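You operate a simulated robot arm through the tools that you are given. There is no shell and no other tool. Be economical: measure what you need, move in short steps, check, and stop when the job is done.

Carry out the task below with a simulated robot arm. There is one attempt and no reset: what you move stays moved.

Task
Test the orange roller on the run-out tester and leave it there.
Fine: red roller off first, on to the empty yellow ring; press zero once, then turn the wheel till the lamp lights.

The check looks at the end state, three seconds after you hand in, the way a careful person would. Anything else that was tipped, shoved, dropped, spilled or broken makes it a failure.

Robot
A 6-joint arm with a two-finger parallel gripper, fixed in place. Base frame: the origin is at the foot of the arm, x ahead of it, y to its left, z up; the work surface is at about z = 860. Readings come in mm, degrees, newtons and seconds.
With the tool pointing down near the work surface it reaches from about 360 to 760 mm from the base axis. Its first joint turns from -66.0 to 66.0 degrees. Payload 2.45 kg.
Tool frame: the origin (TCP) lies between the finger pads and is the grasp point; the fingertips stand 24 mm ahead of it; z points along the fingers, y is the line along which they close. Largest opening 68 mm; finger width 17, thickness 10; the body of the gripper, 40 by 70 mm, starts 41 mm behind the TCP.
Orientation is that of the tool frame in the base frame, as a unit quaternion [x, y, z, w]. With the fingers straight down and closing along the base's y, the tool's x points along the base's -x, its y along +y and its z along -z.

Tools
- The arm moves only by the tool arm_command. Its argument "moves" is a list that holds one entry, the list of rows, each a list of 7 numbers: the turn, a rotation vector about the tool's x, y, z in degrees, then the shift along the tool's x, y, z in mm, then the gripper command, from -1 (shut) to 1 (fully open), values between in proportion. In form: [[[rx, ry, rz, x, y, z, fingers], ...]]. A call has 1 to 20 rows; each row shifts and turns the commanded pose from where the row before left it, along the tool's axes as they then stand. Rows are played at 5 a second. More than 50 mm and 8.6 degrees between two rows, or a gripper value outside its range, and nothing of the call is played. A pose out of reach is approached as far as the arm can. The call stops where the force on the tool passes 50 N (or 10 N more than at its start, if that is more) or the arm is blocked; 0.2 s more then pass. The fingers move at their own pace (about 108 mm/s each) and stop on an object; they squeeze with about 30 N. The grip force told is the motor's: it shows also when the fingers shut on nothing. Time passes only in rows, and 0.2 s behind the last, so rows that do not move let the fingers close. It gives the time, the measured TCP pose, the force on the tool (base axes), the opening and the grip force at its end, in the units of the frame above (readings bear some noise).
- Cameras (640 x 400 px; columns grow to the right, rows downward): "scene" is fixed at [178, 421.7, 1464.6]; the picture's right is [-0.66, -0.75, 0.00], its down [-0.43, 0.38, -0.82] and it looks along [0.62, -0.54, -0.57] (base axes); focal length 324 px, centre (320, 200). "wrist" rides on the gripper at [-32, 0, -39] in the tool frame; the picture's right is [0.00, -1.00, 0.00], its down [0.97, 0.00, -0.24] and it looks along [0.24, 0.00, 0.97] (tool axes); focal length 218 px, centre (320, 200). There is no depth. A picture from a camera that has moved, and an enlarged one, comes with that camera's place and axes in the base frame and with its lens.
- snapshot(camera): a new picture of that camera. No time passes.
- inspect(camera, box): a new picture of the part [left, top, right, bottom] of that camera's present view, enlarged. No time passes.
- finish_job(): hands the job in; it is judged then, once.

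Work in short steps. Places have to be worked out from the pictures, the camera data and where the tool is seen: move nearer, look again, correct. Check each grasp and each placing, and mend what went wrong. You have 120 turns and 64 pictures in all, those below and enlarged ones among them. Open the gripper and draw the arm clear of the work before you hand the job in, unless the task says otherwise; then end with one line.

The tools are called after ">>>" as a command line: name --argument value ..., lists and objects as JSON in quotes. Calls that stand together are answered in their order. arm_command: Moves the arm, as the interface text tells. Its arguments: {"type":"object","properties":{"moves":{"type":"array","items":{"type":"array","items":{"type":"array","items":{"type":"number"}}}}},"required":["moves"]} The other tools are called the same way: snapshot (camera) takes a picture; inspect (camera, box) takes an enlarged picture of a part of a camera's view; finish_job () hands the job in.

At the start:

```text
t: 0.0
eef_pos: [435.0, -199.9, 1205.2]
tool_rot: [0.001, 1.0, 0.0, 0.001]
ft_force: [0.5, 0.3, 0.1]
opening: 68.0
grip_force: 0.0
```

scene: 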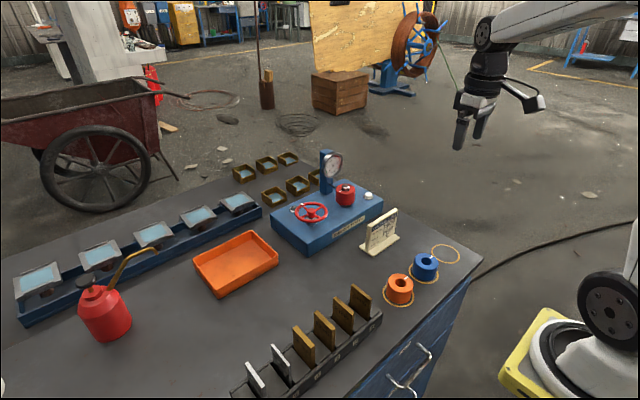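
wrist: 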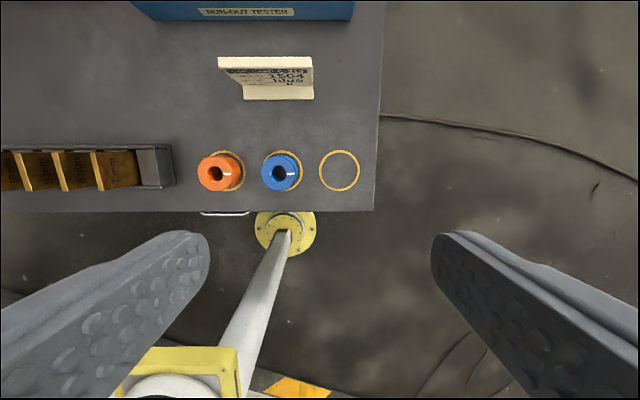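

The scene shows the tester with the red roller on it, and rings with orange, blue and one empty. I'll enlarge the tester and the card first.

>>> inspect --camera "scene" --box '[260, 140, 400, 260]'

>>> inspect --camera "scene" --box '[340, 195, 480, 315]'

```text
3.33 times, centred on (330, 200) of scene
camera zoom: at [178.0, 421.7, 1464.6], right [-0.66, -0.75, 0.0], down [-0.43, 0.38, -0.82], along [0.62, -0.54, -0.57], focal length 1081 px, centre (287, 200)
```

zoom: 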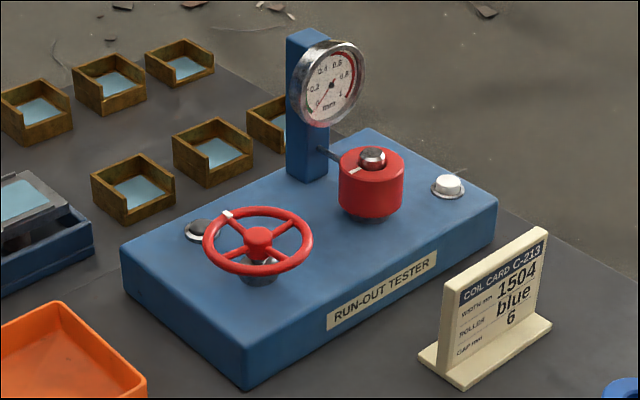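

```text
3.33 times, centred on (410, 255) of scene
camera zoom: at [178.0, 421.7, 1464.6], right [-0.66, -0.75, 0.0], down [-0.43, 0.38, -0.82], along [0.62, -0.54, -0.57], focal length 1081 px, centre (20, 17)
```

zoom: 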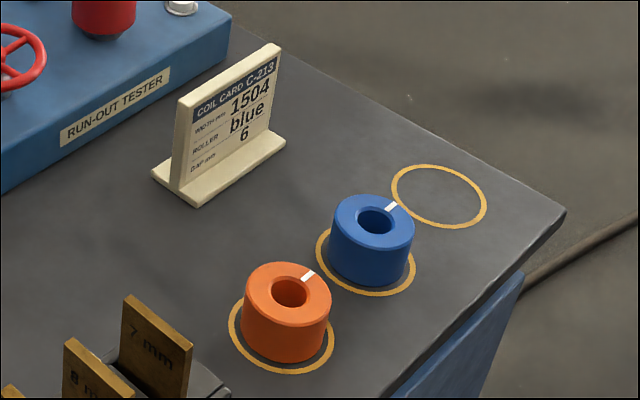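

The task (orange) takes priority over the card, which says blue for a coil. Rough estimates: roller on the tester at (718,-145), wheel at (715,-17), white button at (690,-215). I'm moving above the tester to look down with the wrist camera.

>>> arm_command --moves '[[[0, 0, 0, -37.5, 13.3, 12.5, 1], [0, 0, 0, -37.5, 13.3, 12.5, 1], [0, 0, 0, -37.5, 13.3, 12.5, 1], [0, 0, 0, -37.5, 13.3, 12.5, 1], [0, 0, 0, -37.5, 13.3, 12.5, 1], [0, 0, 0, -37.5, 13.3, 12.5, 1], [0, 0, 0, 0, 0, 0, 1]]]'

>>> snapshot --camera "wrist"

```text
t: 1.6
eef_pos: [661.1, -119.9, 1131.9]
tool_rot: [0.001, 1.0, -0.001, 0.0]
ft_force: [-0.1, -0.8, -0.4]
opening: 68.0
grip_force: 0.1
```

```text
59 pictures are left
camera wrist: at [692.5, -119.5, 1168.6], right [0.0, -1.0, 0.0], down [-0.97, 0.0, 0.24], along [-0.24, 0.0, -0.97], focal length 218 px, centre (320, 200)
```

wrist: 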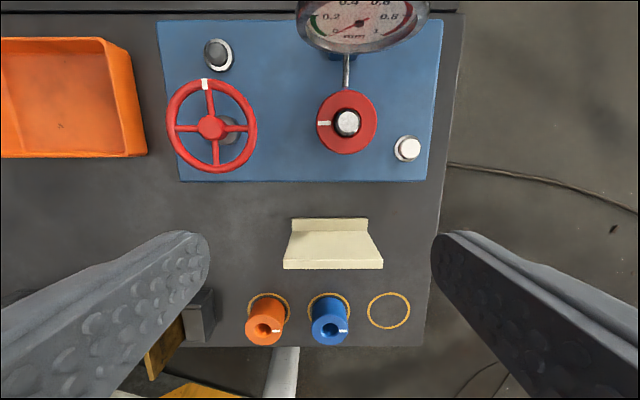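

Triangulated: roller top at (713,-143,970), button at (690,-215,925), wheel hub at (712,-15,948), lamp beside the wheel, empty ring at (427,-234), orange roller top at (425,-35,895). I'll move above the red roller and look again.

>>> arm_command --moves '[[[0, 0, 0, -26, -11.5, 18, 1], [0, 0, 0, -26, -11.5, 18, 1], [0, 0, 0, 0, 0, 30, 1], [0, 0, 0, 0, 0, 0, 1]]]'

>>> snapshot --camera "wrist"

>>> snapshot --camera "scene"

```text
t: 2.6
eef_pos: [712.9, -143.1, 1064.4]
tool_rot: [0.001, 1.0, 0.0, 0.001]
ft_force: [0.9, 0.3, 0.4]
opening: 68.2
grip_force: 0.0
```

```text
58 pictures are left
camera wrist: at [744.2, -143.1, 1102.0], right [0.0, -1.0, 0.0], down [-0.97, 0.0, 0.24], along [-0.24, 0.0, -0.97], focal length 218 px, centre (320, 200)
```

wrist: 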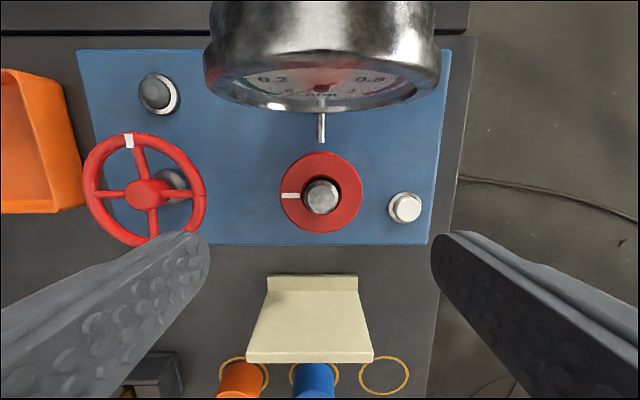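

```text
57 pictures are left
```

scene: 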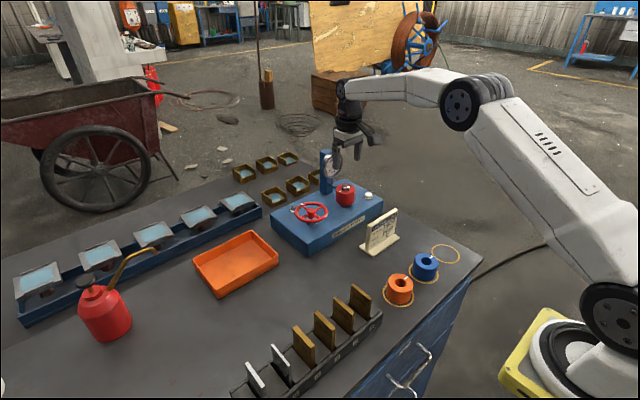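

The roller is centred at about (715,-144) with a diameter of about 50 mm, and the fingers straddle it. Descending to TCP z≈962 in small rows.

>>> arm_command --moves '[[[0, 0, 0, -2, -0.8, 20, 1], [0, 0, 0, 0, 0, 20, 1], [0, 0, 0, 0, 0, 20, 1], [0, 0, 0, 0, 0, 20, 1], [0, 0, 0, 0, 0, 12, 1], [0, 0, 0, 0, 0, 10, 1], [0, 0, 0, 0, 0, 0, 1]]]'

>>> inspect --camera "scene" --box '[270, 100, 410, 220]'

>>> snapshot --camera "wrist"

```text
t: 4.2
eef_pos: [715.0, -145.9, 962.6]
tool_rot: [0.001, 1.0, -0.001, 0.0]
ft_force: [-0.5, 0.1, -0.9]
opening: 68.0
grip_force: 0.0
```

```text
3.33 times, centred on (340, 160) of scene
camera zoom: at [178.0, 421.7, 1464.6], right [-0.66, -0.75, 0.0], down [-0.43, 0.38, -0.82], along [0.62, -0.54, -0.57], focal length 1081 px, centre (253, 333)
```

zoom: 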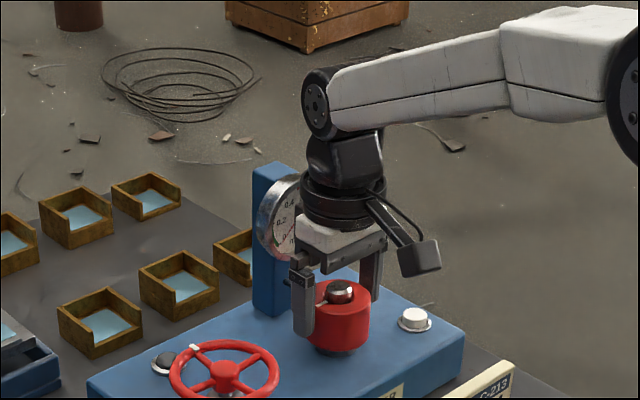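

```text
55 pictures are left
camera wrist: at [746.6, -144.7, 999.6], right [0.0, -1.0, 0.0], down [-0.97, 0.0, 0.24], along [-0.24, 0.0, -0.97], focal length 218 px, centre (320, 200)
```

wrist: 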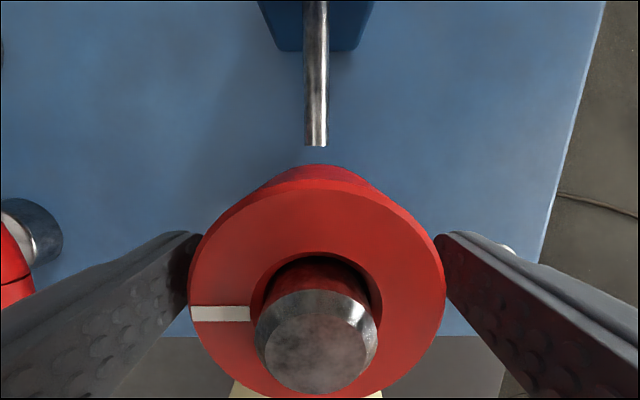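

The roller's top is at about z 963, x about 718. I shift 3 mm forward and 4 mm lower, then close.

>>> arm_command --moves '[[[0, 0, 0, -3, 0.8, 4, 1], [0, 0, 0, 0, 0, 0, 1], [0, 0, 0, 0, 0, 0, 0], [0, 0, 0, 0, 0, 0, -1], [0, 0, 0, 0, 0, 0, -1], [0, 0, 0, 0, 0, 0, -1]]]'

```text
t: 5.6
eef_pos: [717.1, -144.1, 957.9]
tool_rot: [0.001, 1.0, -0.001, 0.001]
ft_force: [0.3, -0.6, 0.0]
opening: 53.4
grip_force: 29.8
```

Gripped at 53 mm opening with 30 N. Lifting straight up.

>>> arm_command --moves '[[[0, 0, 0, 0, 0, -5, -1], [0, 0, 0, 0, 0, -15, -1], [0, 0, 0, 0, 0, -20, -1], [0, 0, 0, 0, 0, -20, -1], [0, 0, 0, 0, 0, -20, -1], [0, 0, 0, 0, 0, 0, -1]]]'

>>> snapshot --camera "wrist"

>>> inspect --camera "scene" --box '[270, 100, 410, 220]'

```text
t: 7.0
eef_pos: [717.9, -144.1, 1038.4]
tool_rot: [0.001, 1.0, -0.001, 0.001]
ft_force: [-0.2, -0.2, -2.5]
opening: 53.7
grip_force: 30.2
```

```text
54 pictures are left
camera wrist: at [749.0, -143.5, 1075.7], right [0.0, -1.0, 0.0], down [-0.97, 0.0, 0.24], along [-0.24, 0.0, -0.97], focal length 218 px, centre (320, 200)
```

wrist: 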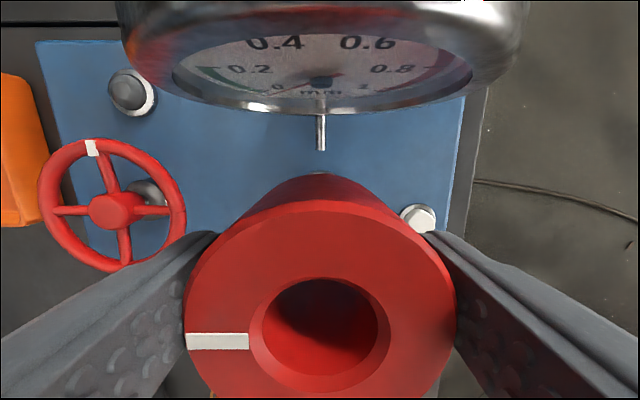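

```text
3.33 times, centred on (340, 160) of scene
camera zoom: at [178.1, 421.7, 1464.6], right [-0.66, -0.75, 0.0], down [-0.43, 0.38, -0.82], along [0.62, -0.54, -0.57], focal length 1081 px, centre (253, 333)
```

zoom: 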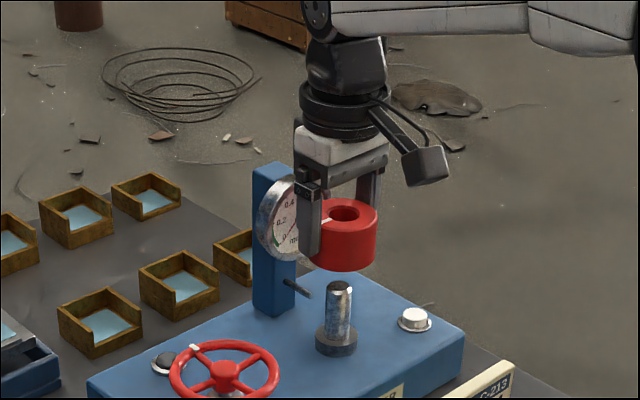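

The red roller is free, and the peg beneath is bare. I carry it at height over to above the empty ring (426.5,-234.5).

>>> arm_command --moves '[[[0, 0, 0, 20, -4, -10, -1], [0, 0, 0, 36, -11.5, 0, -1], [0, 0, 0, 36, -11.5, 0, -1], [0, 0, 0, 36, -11.5, 0, -1], [0, 0, 0, 36, -11.5, 0, -1], [0, 0, 0, 36, -11.5, 0, -1], [0, 0, 0, 36, -11.5, 0, -1], [0, 0, 0, 36, -11.5, 0, -1], [0, 0, 0, 19.4, -5.9, 0, -1], [0, 0, 0, 0, 0, 30, -1], [0, 0, 0, 0, 0, 40, -1], [0, 0, 0, 0, 0, 0, -1]]]'

>>> inspect --camera "scene" --box '[340, 195, 480, 315]'

>>> snapshot --camera "wrist"

```text
t: 9.6
eef_pos: [426.5, -235.1, 978.5]
tool_rot: [0.0, 1.0, -0.001, 0.001]
ft_force: [0.2, -0.7, -1.7]
opening: 54.1
grip_force: 30.0
```

```text
3.33 times, centred on (410, 255) of scene
camera zoom: at [178.0, 421.7, 1464.6], right [-0.66, -0.75, 0.0], down [-0.43, 0.38, -0.82], along [0.62, -0.54, -0.57], focal length 1081 px, centre (20, 17)
```

zoom: 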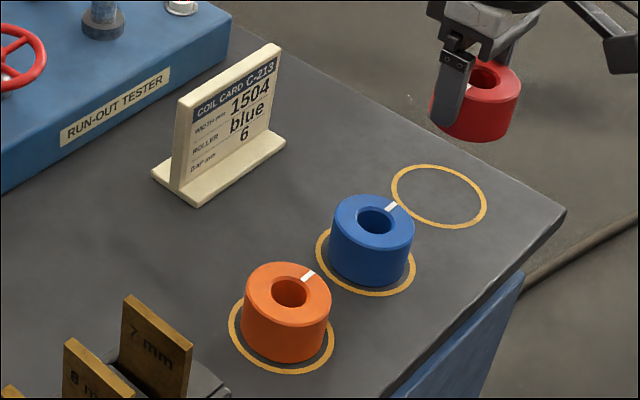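

```text
51 pictures are left
camera wrist: at [457.3, -233.8, 1015.2], right [0.0, -1.0, 0.0], down [-0.97, 0.0, 0.24], along [-0.24, 0.0, -0.97], focal length 218 px, centre (320, 200)
```

wrist: 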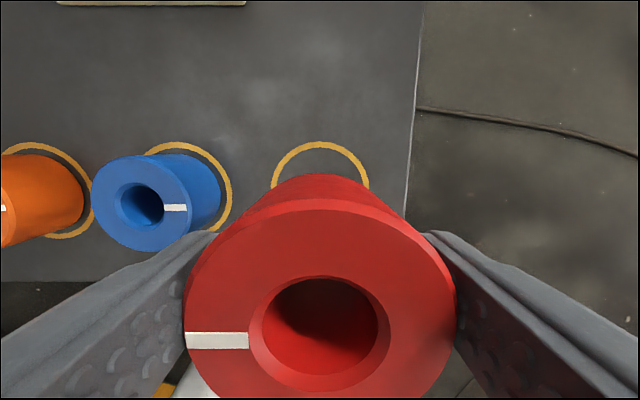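

The position agrees from three views. I lower to just above the surface and check.

>>> arm_command --moves '[[[0, 0, 0, 0, 0.5, 25, -1], [0, 0, 0, 0, 0, 25, -1], [0, 0, 0, 0, 0, 20, -1], [0, 0, 0, 0, 0, 10, -1], [0, 0, 0, 0, 0, 0, -1]]]'

>>> inspect --camera "scene" --box '[400, 215, 480, 285]'

```text
t: 10.8
eef_pos: [426.0, -234.5, 898.2]
tool_rot: [0.001, 1.0, -0.002, 0.001]
ft_force: [-0.7, 1.0, -2.3]
opening: 54.0
grip_force: 29.1
```

```text
5.71 times, centred on (440, 250) of scene
camera zoom: at [178.0, 421.7, 1464.6], right [-0.66, -0.75, 0.0], down [-0.43, 0.38, -0.82], along [0.62, -0.54, -0.57], focal length 1854 px, centre (-366, -86)
```

zoom: 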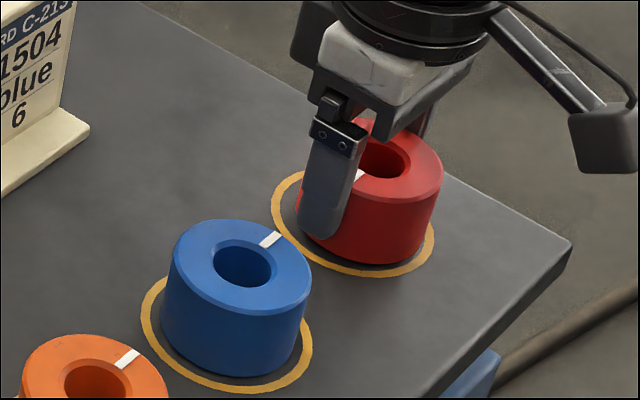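

It's a few mm above the surface and well centred. Lowering in 2 mm steps, watching the force.

>>> arm_command --moves '[[[0, 0, 0, 0, 0, 2, -1], [0, 0, 0, 0, 0, 2, -1], [0, 0, 0, 0, 0, 0, -1]]]'

```text
t: 11.6
eef_pos: [427.2, -234.1, 894.9]
tool_rot: [0.001, 1.0, 0.0, 0.001]
ft_force: [-3.9, 5.0, 23.3]
opening: 54.1
grip_force: 29.7
```

Contact was felt at TCP z≈895, so the roller's bottom is about 35 mm below the TCP. I ease up 1 mm and open.

>>> arm_command --moves '[[[0, 0, 0, 0, 0, -1, -1], [0, 0, 0, 0, 0, 0, 0.75], [0, 0, 0, 0, 0, 0, 1], [0, 0, 0, 0, 0, 0, 1], [0, 0, 0, 0, 0, -20, 1], [0, 0, 0, 0, 0, -40, 1], [0, 0, 0, 0, 0, -40, 1], [0, 0, 0, 0, 0, 0, 1]]]'

>>> snapshot --camera "wrist"

>>> inspect --camera "scene" --box '[380, 215, 480, 310]'

```text
t: 13.4
eef_pos: [427.1, -233.1, 995.5]
tool_rot: [0.001, 1.0, 0.0, 0.0]
ft_force: [-0.8, -0.2, -0.3]
opening: 68.0
grip_force: 0.0
```

```text
49 pictures are left
camera wrist: at [458.6, -232.4, 1033.7], right [0.0, -1.0, 0.0], down [-0.97, 0.0, 0.24], along [-0.24, 0.0, -0.97], focal length 218 px, centre (320, 200)
```

wrist: 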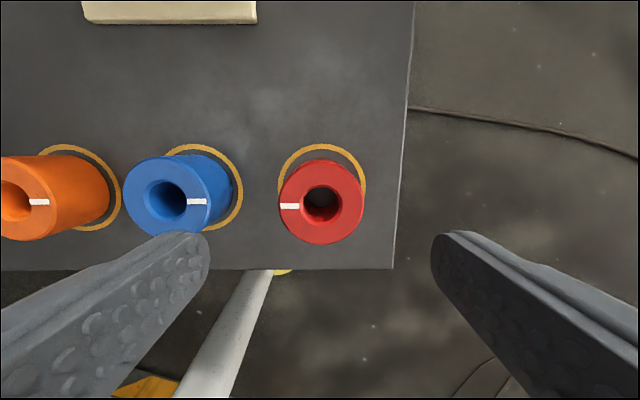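

```text
4.21 times, centred on (430, 262) of scene
camera zoom: at [178.0, 421.7, 1464.6], right [-0.66, -0.75, 0.0], down [-0.43, 0.38, -0.82], along [0.62, -0.54, -0.57], focal length 1366 px, centre (-143, -63)
```

zoom: 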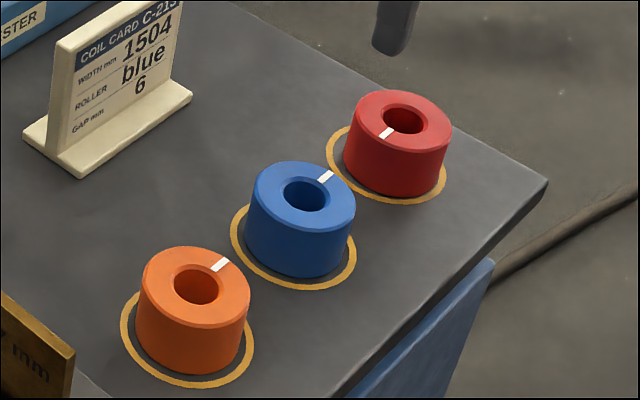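

The red roller sits inside its ring. Now over to the orange roller.

>>> arm_command --moves '[[[0, 0, 0, 0, 40, 0, 1], [0, 0, 0, 0, 40, 0, 1], [0, 0, 0, 0, 40, 0, 1], [0, 0, 0, 0, 40, 0, 1], [0, 0, 0, 0, 38, 0, 1], [0, 0, 0, 0, 0, 0, 1]]]'

>>> snapshot --camera "wrist"

```text
t: 14.8
eef_pos: [426.7, -35.0, 994.2]
tool_rot: [0.002, 1.0, 0.0, 0.001]
ft_force: [-0.5, -0.3, -0.5]
opening: 68.0
grip_force: 0.1
```

```text
47 pictures are left
camera wrist: at [458.4, -33.6, 1032.5], right [0.0, -1.0, 0.0], down [-0.97, 0.0, 0.24], along [-0.24, 0.0, -0.97], focal length 218 px, centre (320, 200)
```

wrist: 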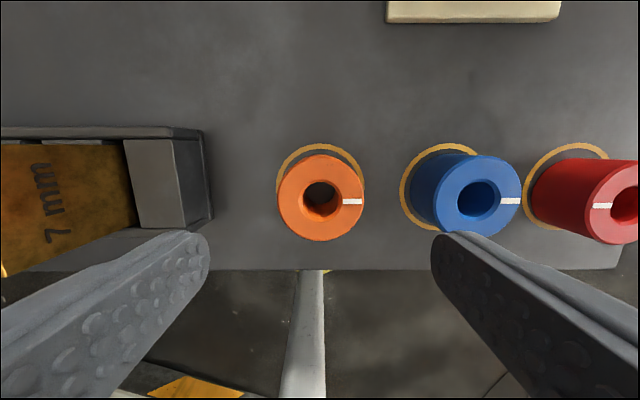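

The fingers are centred over the orange roller (427,-34.5). Descending to 896 and gripping.

>>> arm_command --moves '[[[0, 0, 0, 0, 0.5, 30, 1], [0, 0, 0, 0, 0, 30, 1], [0, 0, 0, 0, 0, 25, 1], [0, 0, 0, 0, 0, 13, 1], [0, 0, 0, 0, 0, 0, 1], [0, 0, 0, 0, 0, 0, 0], [0, 0, 0, 0, 0, 0, -1], [0, 0, 0, 0, 0, 0, -1], [0, 0, 0, 0, 0, 0, -1]]]'

```text
t: 16.8
eef_pos: [427.4, -36.0, 897.4]
tool_rot: [0.001, 1.0, -0.001, 0.001]
ft_force: [0.1, 0.4, -0.7]
opening: 53.9
grip_force: 30.4
```

Gripped. Lifting and carrying to just short of the peg, where the wrist camera can still see it.

>>> arm_command --moves '[[[0, 0, 0, 0, 0, -10, -1], [0, 0, 0, 0, 0, -35, -1], [0, 0, 0, 0, 0, -45, -1], [0, 0, 0, 0, 0, -45, -1], [0, 0, 0, 0, 0, -10, -1], [0, 0, 0, -38, -18, 0, -1], [0, 0, 0, -38, -18, 0, -1], [0, 0, 0, -38, -18, 0, -1], [0, 0, 0, -38, -18, 0, -1], [0, 0, 0, -38, -18, 0, -1], [0, 0, 0, -38, -18, 0, -1], [0, 0, 0, 0, 0, 0, -1]]]'

>>> snapshot --camera "wrist"

>>> inspect --camera "scene" --box '[270, 100, 410, 220]'

```text
t: 19.4
eef_pos: [655.8, -145.3, 1043.5]
tool_rot: [0.001, 1.0, -0.001, 0.0]
ft_force: [-0.1, 0.3, -3.6]
opening: 53.7
grip_force: 30.3
```

```text
46 pictures are left
camera wrist: at [686.9, -144.2, 1080.2], right [0.0, -1.0, 0.0], down [-0.97, 0.0, 0.24], along [-0.24, 0.0, -0.97], focal length 218 px, centre (320, 200)
```

wrist: 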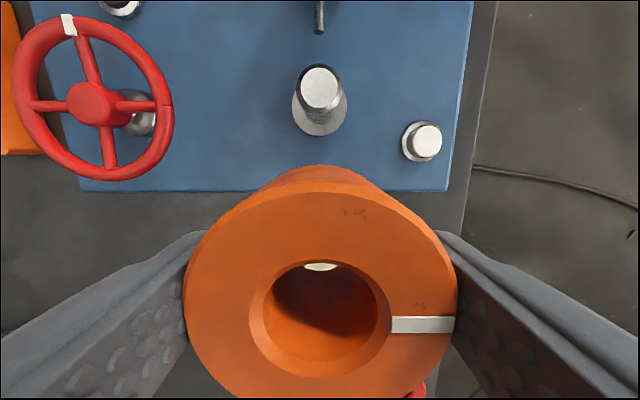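

```text
3.33 times, centred on (340, 160) of scene
camera zoom: at [178.1, 421.7, 1464.6], right [-0.66, -0.75, 0.0], down [-0.43, 0.38, -0.82], along [0.62, -0.54, -0.57], focal length 1081 px, centre (253, 333)
```

zoom: 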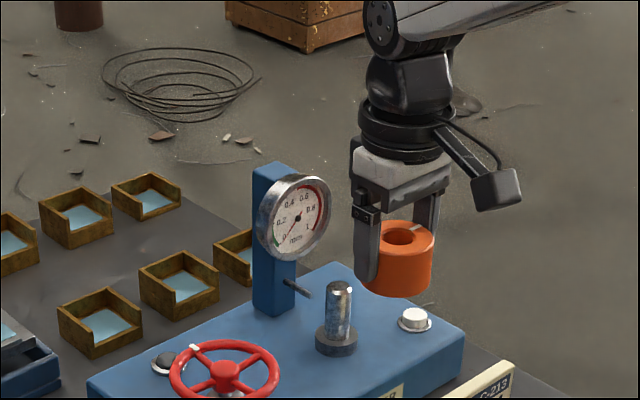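

Peg is at about (713,-143.7) with its top at z≈973, and the hole is aligned within 1 mm in y. I advance 57 mm in x, then check through the bore.

>>> arm_command --moves '[[[0, 0, 0, -30, 0.3, 0, -1], [0, 0, 0, -27, 0.3, 0, -1], [0, 0, 0, 0, 0, 15, -1], [0, 0, 0, 0, 0, 0, -1]]]'

>>> snapshot --camera "wrist"

>>> inspect --camera "scene" --box '[305, 135, 385, 205]'

```text
t: 20.4
eef_pos: [711.3, -143.9, 1026.4]
tool_rot: [0.001, 1.0, -0.001, 0.0]
ft_force: [0.5, -0.2, -1.8]
opening: 53.9
grip_force: 30.1
```

```text
44 pictures are left
camera wrist: at [743.5, -143.0, 1064.4], right [0.0, -1.0, 0.0], down [-0.97, 0.0, 0.24], along [-0.24, 0.0, -0.97], focal length 218 px, centre (320, 200)
```

wrist: 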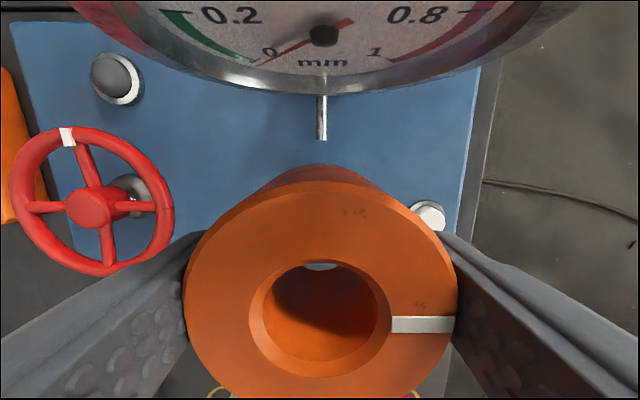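

```text
5.71 times, centred on (345, 170) of scene
camera zoom: at [178.1, 421.7, 1464.6], right [-0.66, -0.75, 0.0], down [-0.43, 0.38, -0.82], along [0.62, -0.54, -0.57], focal length 1854 px, centre (177, 371)
```

zoom: 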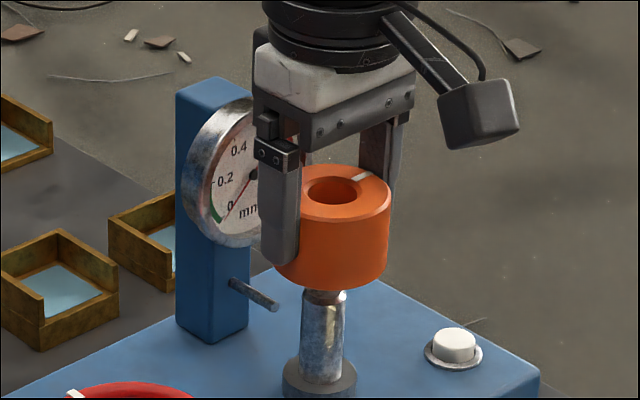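

From the scene, the roller's axis lies about 6 px (about 3 mm) right of the peg axis, which fits x being short. I shift +3.5 mm in x and come down 10 mm.

>>> arm_command --moves '[[[0, 0, 0, -3.5, 0.4, 0, -1], [0, 0, 0, 0, 0, 8, -1], [0, 0, 0, 0, 0, 0, -1]]]'

>>> inspect --camera "wrist" --box '[230, 230, 410, 390]'

>>> inspect --camera "scene" --box '[320, 155, 370, 205]'

```text
t: 21.2
eef_pos: [714.7, -142.1, 1018.7]
tool_rot: [0.001, 1.0, -0.001, 0.0]
ft_force: [-0.1, 0.1, -2.0]
opening: 53.7
grip_force: 29.7
```

```text
2.50 times, centred on (320, 310) of wrist
camera zoom: at [746.6, -142.1, 1056.5], right [0.0, -1.0, 0.0], down [-0.97, 0.0, 0.24], along [-0.24, 0.0, -0.97], focal length 546 px, centre (320, -75)
```

zoom: 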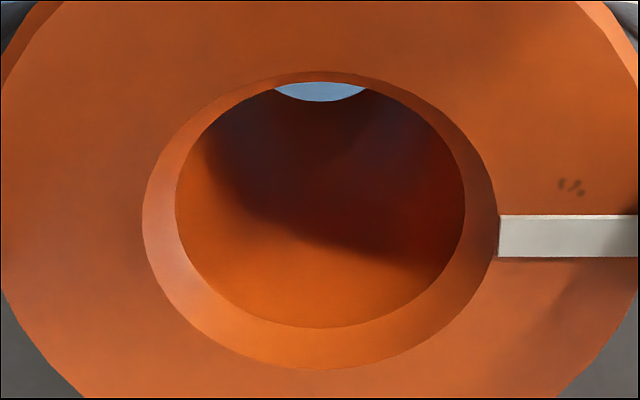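

```text
8.00 times, centred on (345, 180) of scene
camera zoom: at [178.1, 421.7, 1464.6], right [-0.66, -0.75, 0.0], down [-0.43, 0.38, -0.82], along [0.62, -0.54, -0.57], focal length 2595 px, centre (120, 360)
```

zoom: 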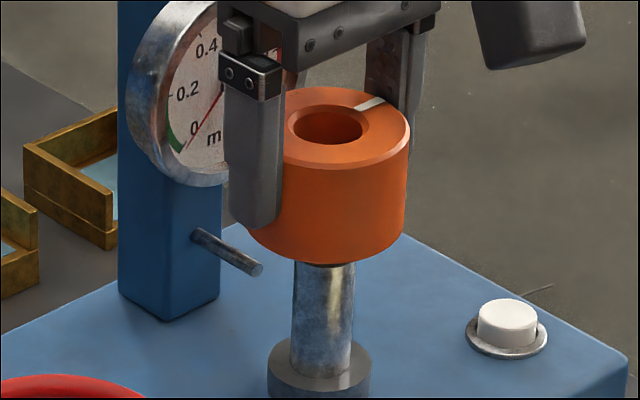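

Now the hole is about 4 px (1.4 mm) left of the peg axis, and y reads about 1.5 mm too far left. I correct y by -1.5 mm and lower 7 mm.

>>> arm_command --moves '[[[0, 0, 0, 0, -1.5, 0, -1], [0, 0, 0, 0, 0, 7, -1], [0, 0, 0, 0, 0, 0, -1]]]'

>>> inspect --camera "wrist" --box '[230, 230, 410, 390]'

>>> inspect --camera "scene" --box '[320, 155, 370, 205]'

```text
t: 22.0
eef_pos: [715.9, -144.9, 1011.6]
tool_rot: [0.001, 1.0, -0.001, 0.0]
ft_force: [0.3, -0.4, -2.3]
opening: 53.8
grip_force: 30.2
```

```text
2.50 times, centred on (320, 310) of wrist
camera zoom: at [746.6, -143.5, 1049.5], right [0.0, -1.0, 0.0], down [-0.97, 0.0, 0.24], along [-0.24, 0.0, -0.97], focal length 546 px, centre (320, -75)
```

zoom: 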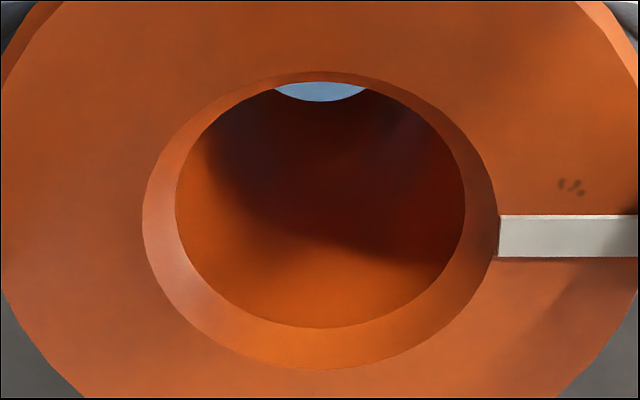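

```text
8.00 times, centred on (345, 180) of scene
camera zoom: at [178.1, 421.7, 1464.6], right [-0.66, -0.75, 0.0], down [-0.43, 0.38, -0.82], along [0.62, -0.54, -0.57], focal length 2595 px, centre (120, 360)
```

zoom: 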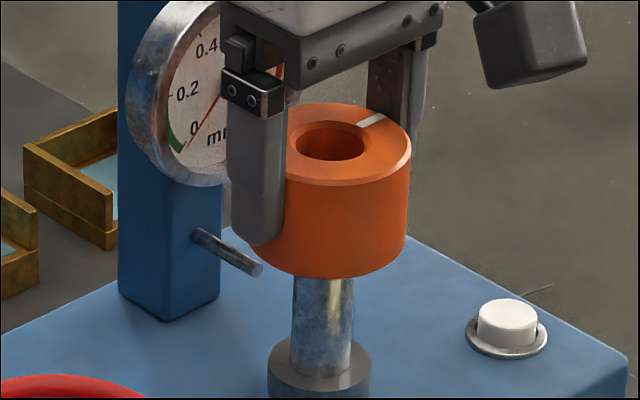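

The axes coincide within half a millimetre now. Lowering gently in 2 mm rows and checking force.

>>> arm_command --moves '[[[0, 0, 0, 0, 0, 2, -1], [0, 0, 0, 0, 0, 2, -1], [0, 0, 0, 0, 0, 2, -1], [0, 0, 0, 0, 0, 0, -1]]]'

>>> inspect --camera "wrist" --box '[230, 230, 410, 390]'

```text
t: 23.0
eef_pos: [715.4, -144.2, 1006.7]
tool_rot: [0.001, 1.0, -0.001, 0.001]
ft_force: [-0.3, 1.0, -2.2]
opening: 54.1
grip_force: 30.6
```

```text
2.50 times, centred on (320, 310) of wrist
camera zoom: at [746.3, -143.4, 1043.9], right [0.0, -1.0, 0.0], down [-0.97, 0.0, 0.24], along [-0.24, 0.0, -0.97], focal length 546 px, centre (320, -75)
```

zoom: 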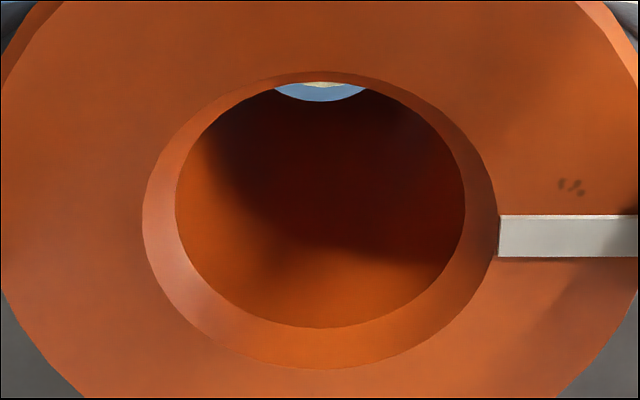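

No contact yet and the peg is not yet visible through the bore's crescent. I go on down.

>>> arm_command --moves '[[[0, 0, 0, 0, 0, 2, -1], [0, 0, 0, 0, 0, 2, -1], [0, 0, 0, 0, 0, 2, -1], [0, 0, 0, 0, 0, 0, -1]]]'

>>> inspect --camera "wrist" --box '[230, 230, 410, 390]'

>>> inspect --camera "scene" --box '[320, 155, 370, 205]'

```text
t: 24.0
eef_pos: [714.2, -144.3, 1000.5]
tool_rot: [0.0, 1.0, -0.001, 0.001]
ft_force: [-0.1, -0.2, -2.3]
opening: 53.6
grip_force: 30.6
```

```text
2.50 times, centred on (320, 310) of wrist
camera zoom: at [746.3, -143.5, 1037.6], right [0.0, -1.0, 0.0], down [-0.97, 0.0, 0.24], along [-0.24, 0.0, -0.97], focal length 546 px, centre (320, -75)
```

zoom: 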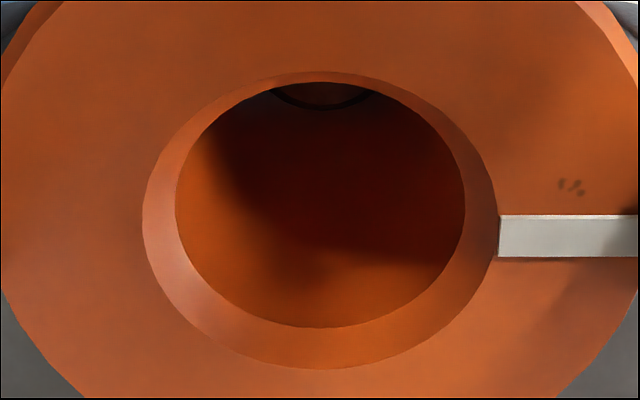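

```text
8.00 times, centred on (345, 180) of scene
camera zoom: at [178.1, 421.7, 1464.6], right [-0.66, -0.75, 0.0], down [-0.43, 0.38, -0.82], along [0.62, -0.54, -0.57], focal length 2595 px, centre (120, 360)
```

zoom: 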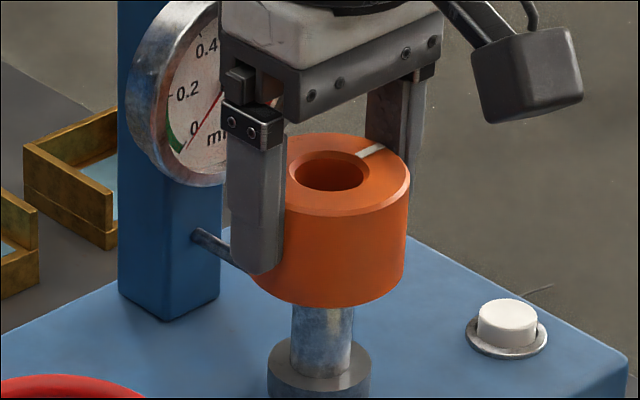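

The peg's top is now inside the bore, with a gap visible round it and no force. I continue down the peg.

>>> arm_command --moves '[[[0, 0, 0, 0, 0, 3, -1], [0, 0, 0, 0, 0, 3, -1], [0, 0, 0, 0, 0, 3, -1], [0, 0, 0, 0, 0, 0, -1]]]'

>>> inspect --camera "wrist" --box '[230, 230, 410, 390]'

```text
t: 25.0
eef_pos: [714.7, -144.4, 990.0]
tool_rot: [0.001, 1.0, -0.001, 0.0]
ft_force: [-0.1, 0.6, -2.2]
opening: 53.9
grip_force: 29.8
```

```text
2.50 times, centred on (320, 310) of wrist
camera zoom: at [746.4, -143.7, 1028.5], right [0.0, -1.0, 0.0], down [-0.97, 0.0, 0.24], along [-0.24, 0.0, -0.97], focal length 546 px, centre (320, -75)
```

zoom: 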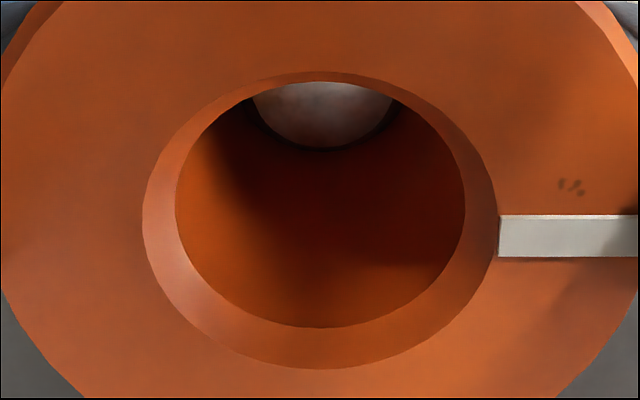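

The peg is inside the bore with clearance. Going on down to about 962.

>>> arm_command --moves '[[[0, 0, 0, 0, 0, 5, -1], [0, 0, 0, 0, 0, 5, -1], [0, 0, 0, 0, 0, 5, -1], [0, 0, 0, 0, 0, 5, -1], [0, 0, 0, 0, 0, 5, -1], [0, 0, 0, 0, 0, 3, -1], [0, 0, 0, 0, 0, 0, -1]]]'

>>> inspect --camera "wrist" --box '[230, 230, 410, 390]'

```text
t: 26.6
eef_pos: [714.9, -144.5, 964.3]
tool_rot: [0.001, 1.0, -0.001, 0.001]
ft_force: [-0.4, 0.0, -2.3]
opening: 54.1
grip_force: 29.8
```

```text
2.50 times, centred on (320, 310) of wrist
camera zoom: at [746.6, -144.0, 1000.8], right [0.0, -1.0, 0.0], down [-0.97, 0.0, 0.24], along [-0.24, 0.0, -0.97], focal length 546 px, centre (320, -75)
```

zoom: 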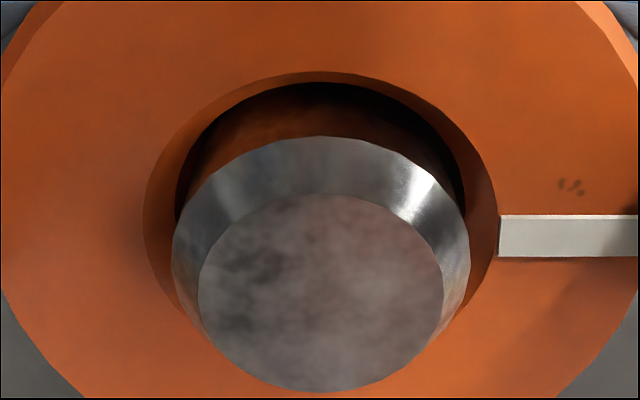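

Nearly seated. I lower the last millimetres till a seating force appears.

>>> arm_command --moves '[[[0, 0, 0, 0, 0, 2, -1], [0, 0, 0, 0, 0, 1.5, -1], [0, 0, 0, 0, 0, 0, -1]]]'

```text
t: 27.4
eef_pos: [714.1, -145.1, 959.2]
tool_rot: [0.001, 1.0, 0.0, 0.001]
ft_force: [-0.9, 0.7, -2.0]
opening: 53.8
grip_force: 30.4
```

>>> arm_command --moves '[[[0, 0, 0, 0, 0, 1, -1], [0, 0, 0, 0, 0, 1, -1], [0, 0, 0, 0, 0, 0, -1]]]'

```text
t: 28.2
eef_pos: [714.4, -145.2, 958.3]
tool_rot: [0.002, 1.0, 0.0, 0.002]
ft_force: [-3.4, 0.4, 7.7]
opening: 53.9
grip_force: 29.8
```

Seated: the force turned upward. I release and lift off straight.

>>> arm_command --moves '[[[0, 0, 0, 0, 0, 0, 0.75], [0, 0, 0, 0, 0, 0, 1], [0, 0, 0, 0, 0, 0, 1], [0, 0, 0, 0, 0, -20, 1], [0, 0, 0, 0, 0, -30, 1], [0, 0, 0, 0, 0, -40, 1], [0, 0, 0, 0, 0, 0, 1]]]'

>>> snapshot --camera "wrist"

>>> inspect --camera "scene" --box '[260, 140, 400, 260]'

```text
t: 29.8
eef_pos: [715.0, -143.6, 1048.4]
tool_rot: [0.0, 1.0, -0.001, 0.002]
ft_force: [-1.1, -1.5, -0.4]
opening: 68.0
grip_force: 0.0
```

```text
33 pictures are left
camera wrist: at [746.1, -143.5, 1086.1], right [0.0, -1.0, 0.0], down [-0.97, 0.0, 0.24], along [-0.24, 0.0, -0.97], focal length 218 px, centre (320, 200)
```

wrist: 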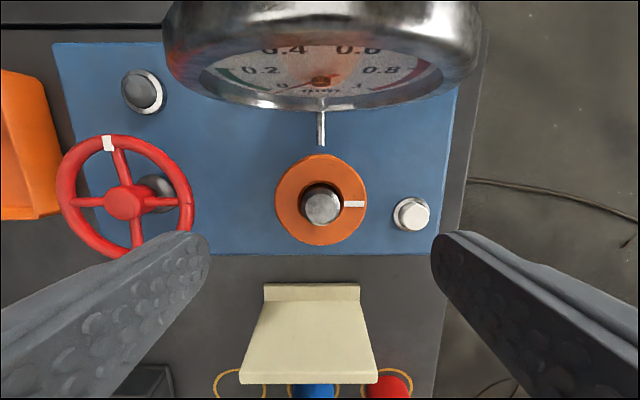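

```text
3.33 times, centred on (330, 200) of scene
camera zoom: at [178.0, 421.7, 1464.6], right [-0.66, -0.75, 0.0], down [-0.43, 0.38, -0.82], along [0.62, -0.54, -0.57], focal length 1081 px, centre (287, 200)
```

zoom: 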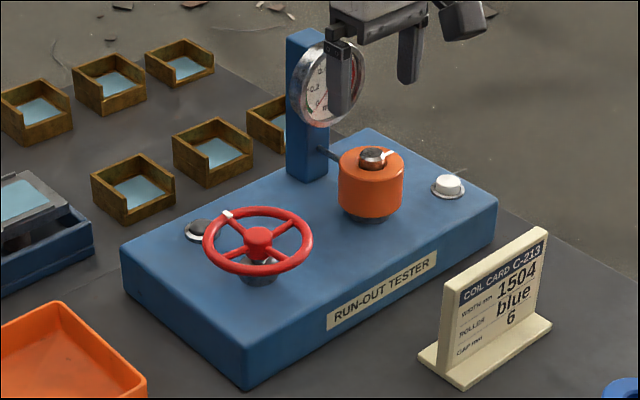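

The orange roller is seated on the tester. Next the zero button at about (692,-215,925): I close the fingers, move over it and come down to just above.

>>> arm_command --moves '[[[0, 0, 0, 11.5, -35.7, 0, 0], [0, 0, 0, 11.5, -35.7, 0, -1], [0, 0, 0, 0, 0, 0, -1], [0, 0, 0, 0, 0, 40, -1], [0, 0, 0, 0, 0, 30, -1], [0, 0, 0, 0, 0, 16, -1], [0, 0, 0, 0, 0, 0, -1]]]'

>>> snapshot --camera "wrist"

>>> inspect --camera "scene" --box '[330, 150, 400, 210]'

```text
t: 31.4
eef_pos: [691.4, -215.9, 963.5]
tool_rot: [0.001, 1.0, -0.001, 0.001]
ft_force: [-0.7, -0.4, 0.0]
opening: 0.2
grip_force: 23.3
```

```text
31 pictures are left
camera wrist: at [723.3, -215.4, 999.9], right [0.0, -1.0, 0.0], down [-0.97, 0.0, 0.24], along [-0.24, 0.0, -0.97], focal length 218 px, centre (320, 200)
```

wrist: 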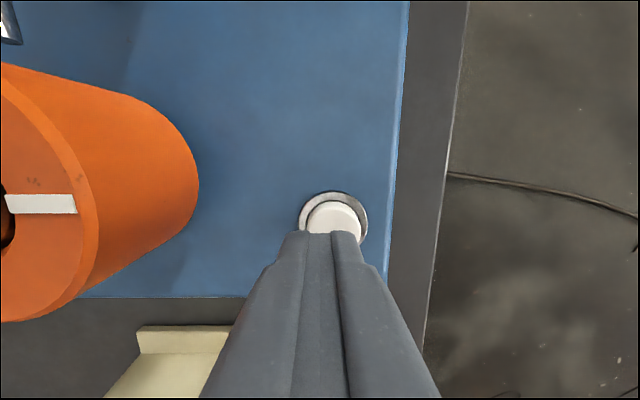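

```text
6.67 times, centred on (365, 180) of scene
camera zoom: at [178.0, 421.7, 1464.6], right [-0.66, -0.75, 0.0], down [-0.43, 0.38, -0.82], along [0.62, -0.54, -0.57], focal length 2163 px, centre (20, 333)
```

zoom: 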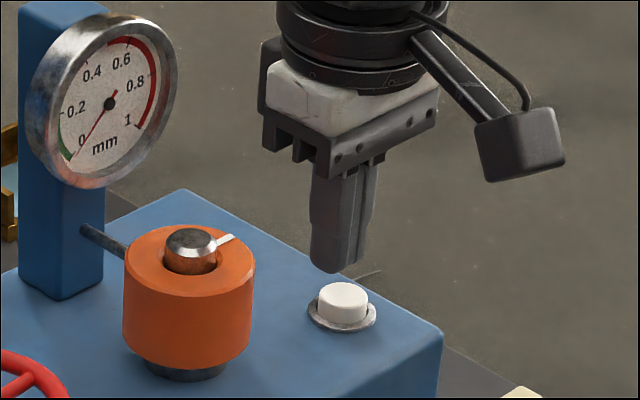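

The button looks about 4 mm further to the right and 3 mm ahead. I correct and lower slowly, watching for force.

>>> arm_command --moves '[[[0, 0, 0, -3, -3.8, 0, -1], [0, 0, 0, 0, 0, 4, -1], [0, 0, 0, 0, 0, 4, -1], [0, 0, 0, 0, 0, 2, -1], [0, 0, 0, 0, 0, 0, -1]]]'

>>> inspect --camera "scene" --box '[330, 150, 400, 210]'

```text
t: 32.6
eef_pos: [694.2, -221.0, 951.0]
tool_rot: [0.001, 1.0, 0.0, 0.001]
ft_force: [0.2, 0.3, 0.2]
opening: 0.0
grip_force: 23.5
```

```text
6.67 times, centred on (365, 180) of scene
camera zoom: at [178.0, 421.7, 1464.6], right [-0.66, -0.75, 0.0], down [-0.43, 0.38, -0.82], along [0.62, -0.54, -0.57], focal length 2163 px, centre (20, 333)
```

zoom: 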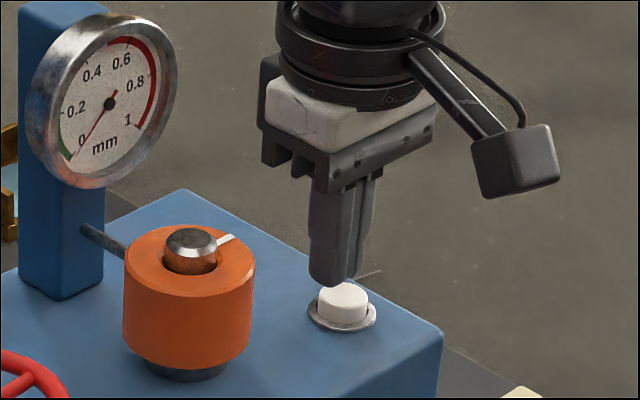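

The tip is right above the cap. Pressing down in 1 mm rows.

>>> arm_command --moves '[[[0, 0, 0, 0, 0, 1, -1], [0, 0, 0, 0, 0, 1, -1], [0, 0, 0, 0, 0, 1, -1], [0, 0, 0, 0, 0, 1, -1], [0, 0, 0, 0, 0, 0, -1]]]'

```text
t: 33.8
eef_pos: [695.4, -220.5, 947.4]
tool_rot: [0.0, 1.0, -0.001, 0.001]
ft_force: [-0.6, 0.4, -0.2]
opening: 0.1
grip_force: 23.5
```

>>> arm_command --moves '[[[0, 0, 0, 0, 0, 1, -1], [0, 0, 0, 0, 0, 1, -1], [0, 0, 0, 0, 0, 1, -1], [0, 0, 0, 0, 0, 0, -1]]]'

>>> inspect --camera "scene" --box '[330, 150, 400, 210]'

```text
t: 34.8
eef_pos: [693.7, -219.6, 944.3]
tool_rot: [0.0, 1.0, -0.001, 0.002]
ft_force: [-0.3, -0.3, -0.6]
opening: 0.0
grip_force: 23.6
```

```text
6.67 times, centred on (365, 180) of scene
camera zoom: at [178.0, 421.7, 1464.6], right [-0.66, -0.75, 0.0], down [-0.43, 0.38, -0.82], along [0.62, -0.54, -0.57], focal length 2163 px, centre (20, 333)
```

zoom: 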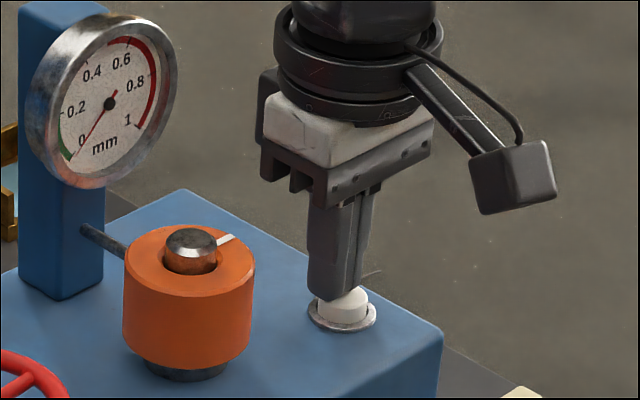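

No force at tip z≈920, so I check with the wrist view where the tip sits relative to the cap.

>>> inspect --camera "wrist" --box '[240, 150, 400, 270]'

```text
3.33 times, centred on (320, 210) of wrist
camera zoom: at [726.2, -218.7, 982.5], right [0.0, -1.0, 0.0], down [-0.97, 0.0, 0.24], along [-0.24, 0.0, -0.97], focal length 728 px, centre (320, 167)
```

zoom: 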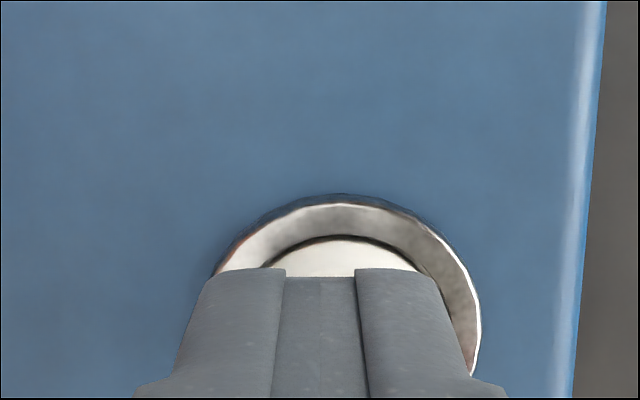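

The tip is 2.4 mm left of the button centre; x is fine. I shift and press down further.

>>> arm_command --moves '[[[0, 0, 0, 0, -2.4, 0, -1], [0, 0, 0, 0, 0, 1, -1], [0, 0, 0, 0, 0, 1, -1], [0, 0, 0, 0, 0, 0, -1]]]'

```text
t: 35.8
eef_pos: [694.7, -222.6, 943.2]
tool_rot: [0.001, 1.0, -0.001, 0.001]
ft_force: [0.6, 1.0, 2.1]
opening: 0.2
grip_force: 23.3
```

A slight upward force: contact with the cap may be beginning. Pressing on.

>>> arm_command --moves '[[[0, 0, 0, 0, 0, 1, -1], [0, 0, 0, 0, 0, 0, -1]]]'

>>> inspect --camera "scene" --box '[330, 150, 400, 210]'

```text
t: 36.4
eef_pos: [695.2, -221.8, 942.5]
tool_rot: [0.002, 1.0, -0.001, 0.0]
ft_force: [0.8, 0.8, 2.0]
opening: 0.2
grip_force: 23.5
```

```text
6.67 times, centred on (365, 180) of scene
camera zoom: at [178.0, 421.8, 1464.6], right [-0.66, -0.75, 0.0], down [-0.43, 0.38, -0.82], along [0.62, -0.54, -0.57], focal length 2163 px, centre (20, 333)
```

zoom: 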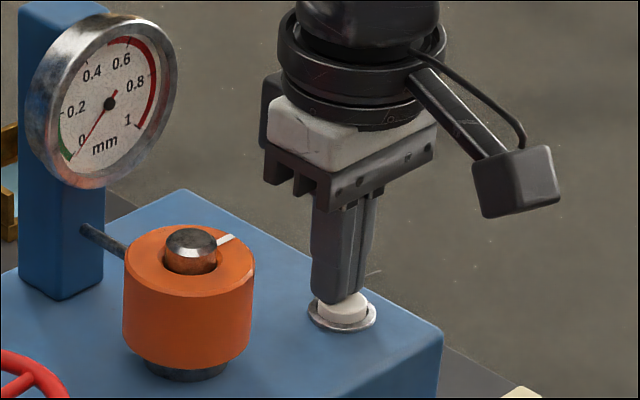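

The cap is going down under the tip. I press on until it bottoms out.

>>> arm_command --moves '[[[0, 0, 0, 0, 0, 1, -1], [0, 0, 0, 0, 0, 1, -1], [0, 0, 0, 0, 0, 0, -1]]]'

```text
t: 37.2
eef_pos: [695.0, -222.7, 941.6]
tool_rot: [0.002, 1.0, -0.001, 0.001]
ft_force: [-2.0, 2.2, 8.0]
opening: 0.1
grip_force: 23.7
```

>>> arm_command --moves '[[[0, 0, 0, 0, 0, 1, -1], [0, 0, 0, 0, 0, 0, -1]]]'

>>> inspect --camera "scene" --box '[300, 150, 390, 210]'

```text
t: 37.8
eef_pos: [695.0, -222.5, 940.0]
tool_rot: [0.001, 1.0, -0.001, 0.001]
ft_force: [-2.6, 2.5, 11.5]
opening: 0.0
grip_force: 23.5
```

```text
6.67 times, centred on (345, 180) of scene
camera zoom: at [177.7, 421.9, 1464.6], right [-0.66, -0.75, 0.0], down [-0.43, 0.38, -0.82], along [0.62, -0.54, -0.57], focal length 2163 px, centre (153, 333)
```

zoom: 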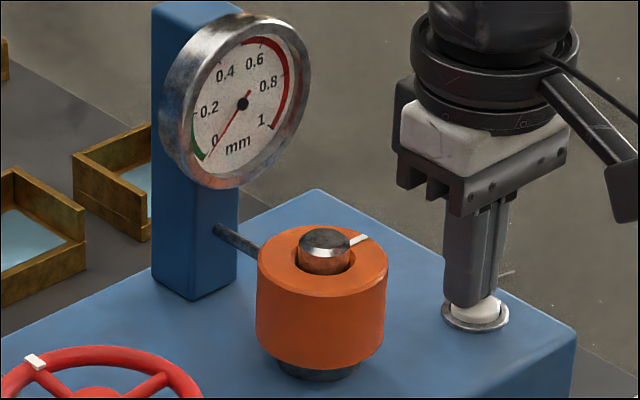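

The needle sits near zero, and force rises as at the end of travel. I press 1.5 mm more to be sure, then release upward.

>>> arm_command --moves '[[[0, 0, 0, 0, 0, 1.5, -1], [0, 0, 0, 0, 0, 0, -1]]]'

```text
t: 38.4
eef_pos: [695.9, -222.2, 939.1]
tool_rot: [0.0, 1.0, -0.001, 0.002]
ft_force: [-3.1, 3.7, 16.3]
opening: 0.3
grip_force: 23.9
```

Force still grows linearly like a spring, so I push a little deeper.

>>> arm_command --moves '[[[0, 0, 0, 0, 0, 1.5, -1], [0, 0, 0, 0, 0, 1.5, -1], [0, 0, 0, 0, 0, 0, -1]]]'

>>> inspect --camera "scene" --box '[300, 150, 390, 210]'

```text
t: 39.2
eef_pos: [695.8, -222.7, 935.9]
tool_rot: [0.0, 1.0, -0.002, 0.003]
ft_force: [-7.1, 2.9, 23.9]
opening: 0.0
grip_force: 23.2
```

```text
6.67 times, centred on (345, 180) of scene
camera zoom: at [177.3, 422.0, 1464.6], right [-0.66, -0.75, 0.0], down [-0.43, 0.38, -0.82], along [0.62, -0.54, -0.57], focal length 2163 px, centre (153, 333)
```

zoom: 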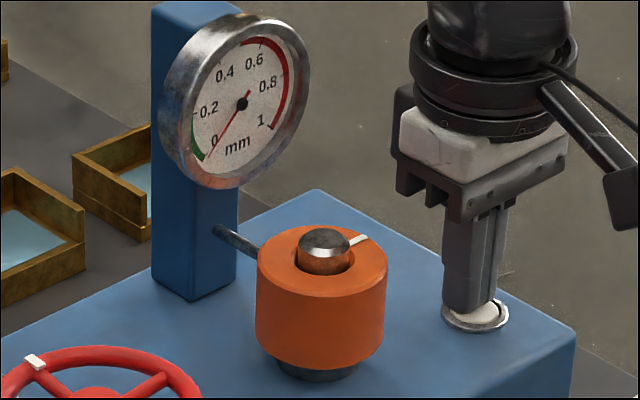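

The cap is now nearly flush, so it's fully pressed. Releasing straight up.

>>> arm_command --moves '[[[0, 0, 0, 0, 0, -6, -1], [0, 0, 0, 0, 0, -20, -1], [0, 0, 0, 0, 0, -40, -1], [0, 0, 0, 0, 0, -40, -1], [0, 0, 0, 0, 0, 0, -1]]]'

>>> inspect --camera "scene" --box '[260, 140, 400, 260]'

```text
t: 40.4
eef_pos: [694.2, -222.0, 1041.1]
tool_rot: [0.001, 1.0, -0.001, 0.0]
ft_force: [-0.7, 0.4, 0.6]
opening: 0.1
grip_force: 23.2
```

```text
3.33 times, centred on (330, 200) of scene
camera zoom: at [178.0, 421.7, 1464.6], right [-0.66, -0.75, 0.0], down [-0.43, 0.38, -0.82], along [0.62, -0.54, -0.57], focal length 1081 px, centre (287, 200)
```

zoom: 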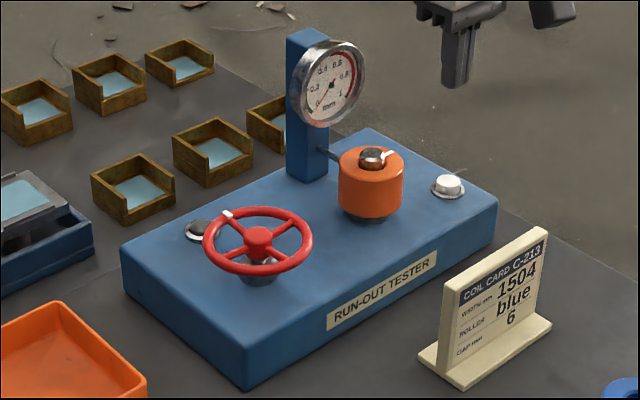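

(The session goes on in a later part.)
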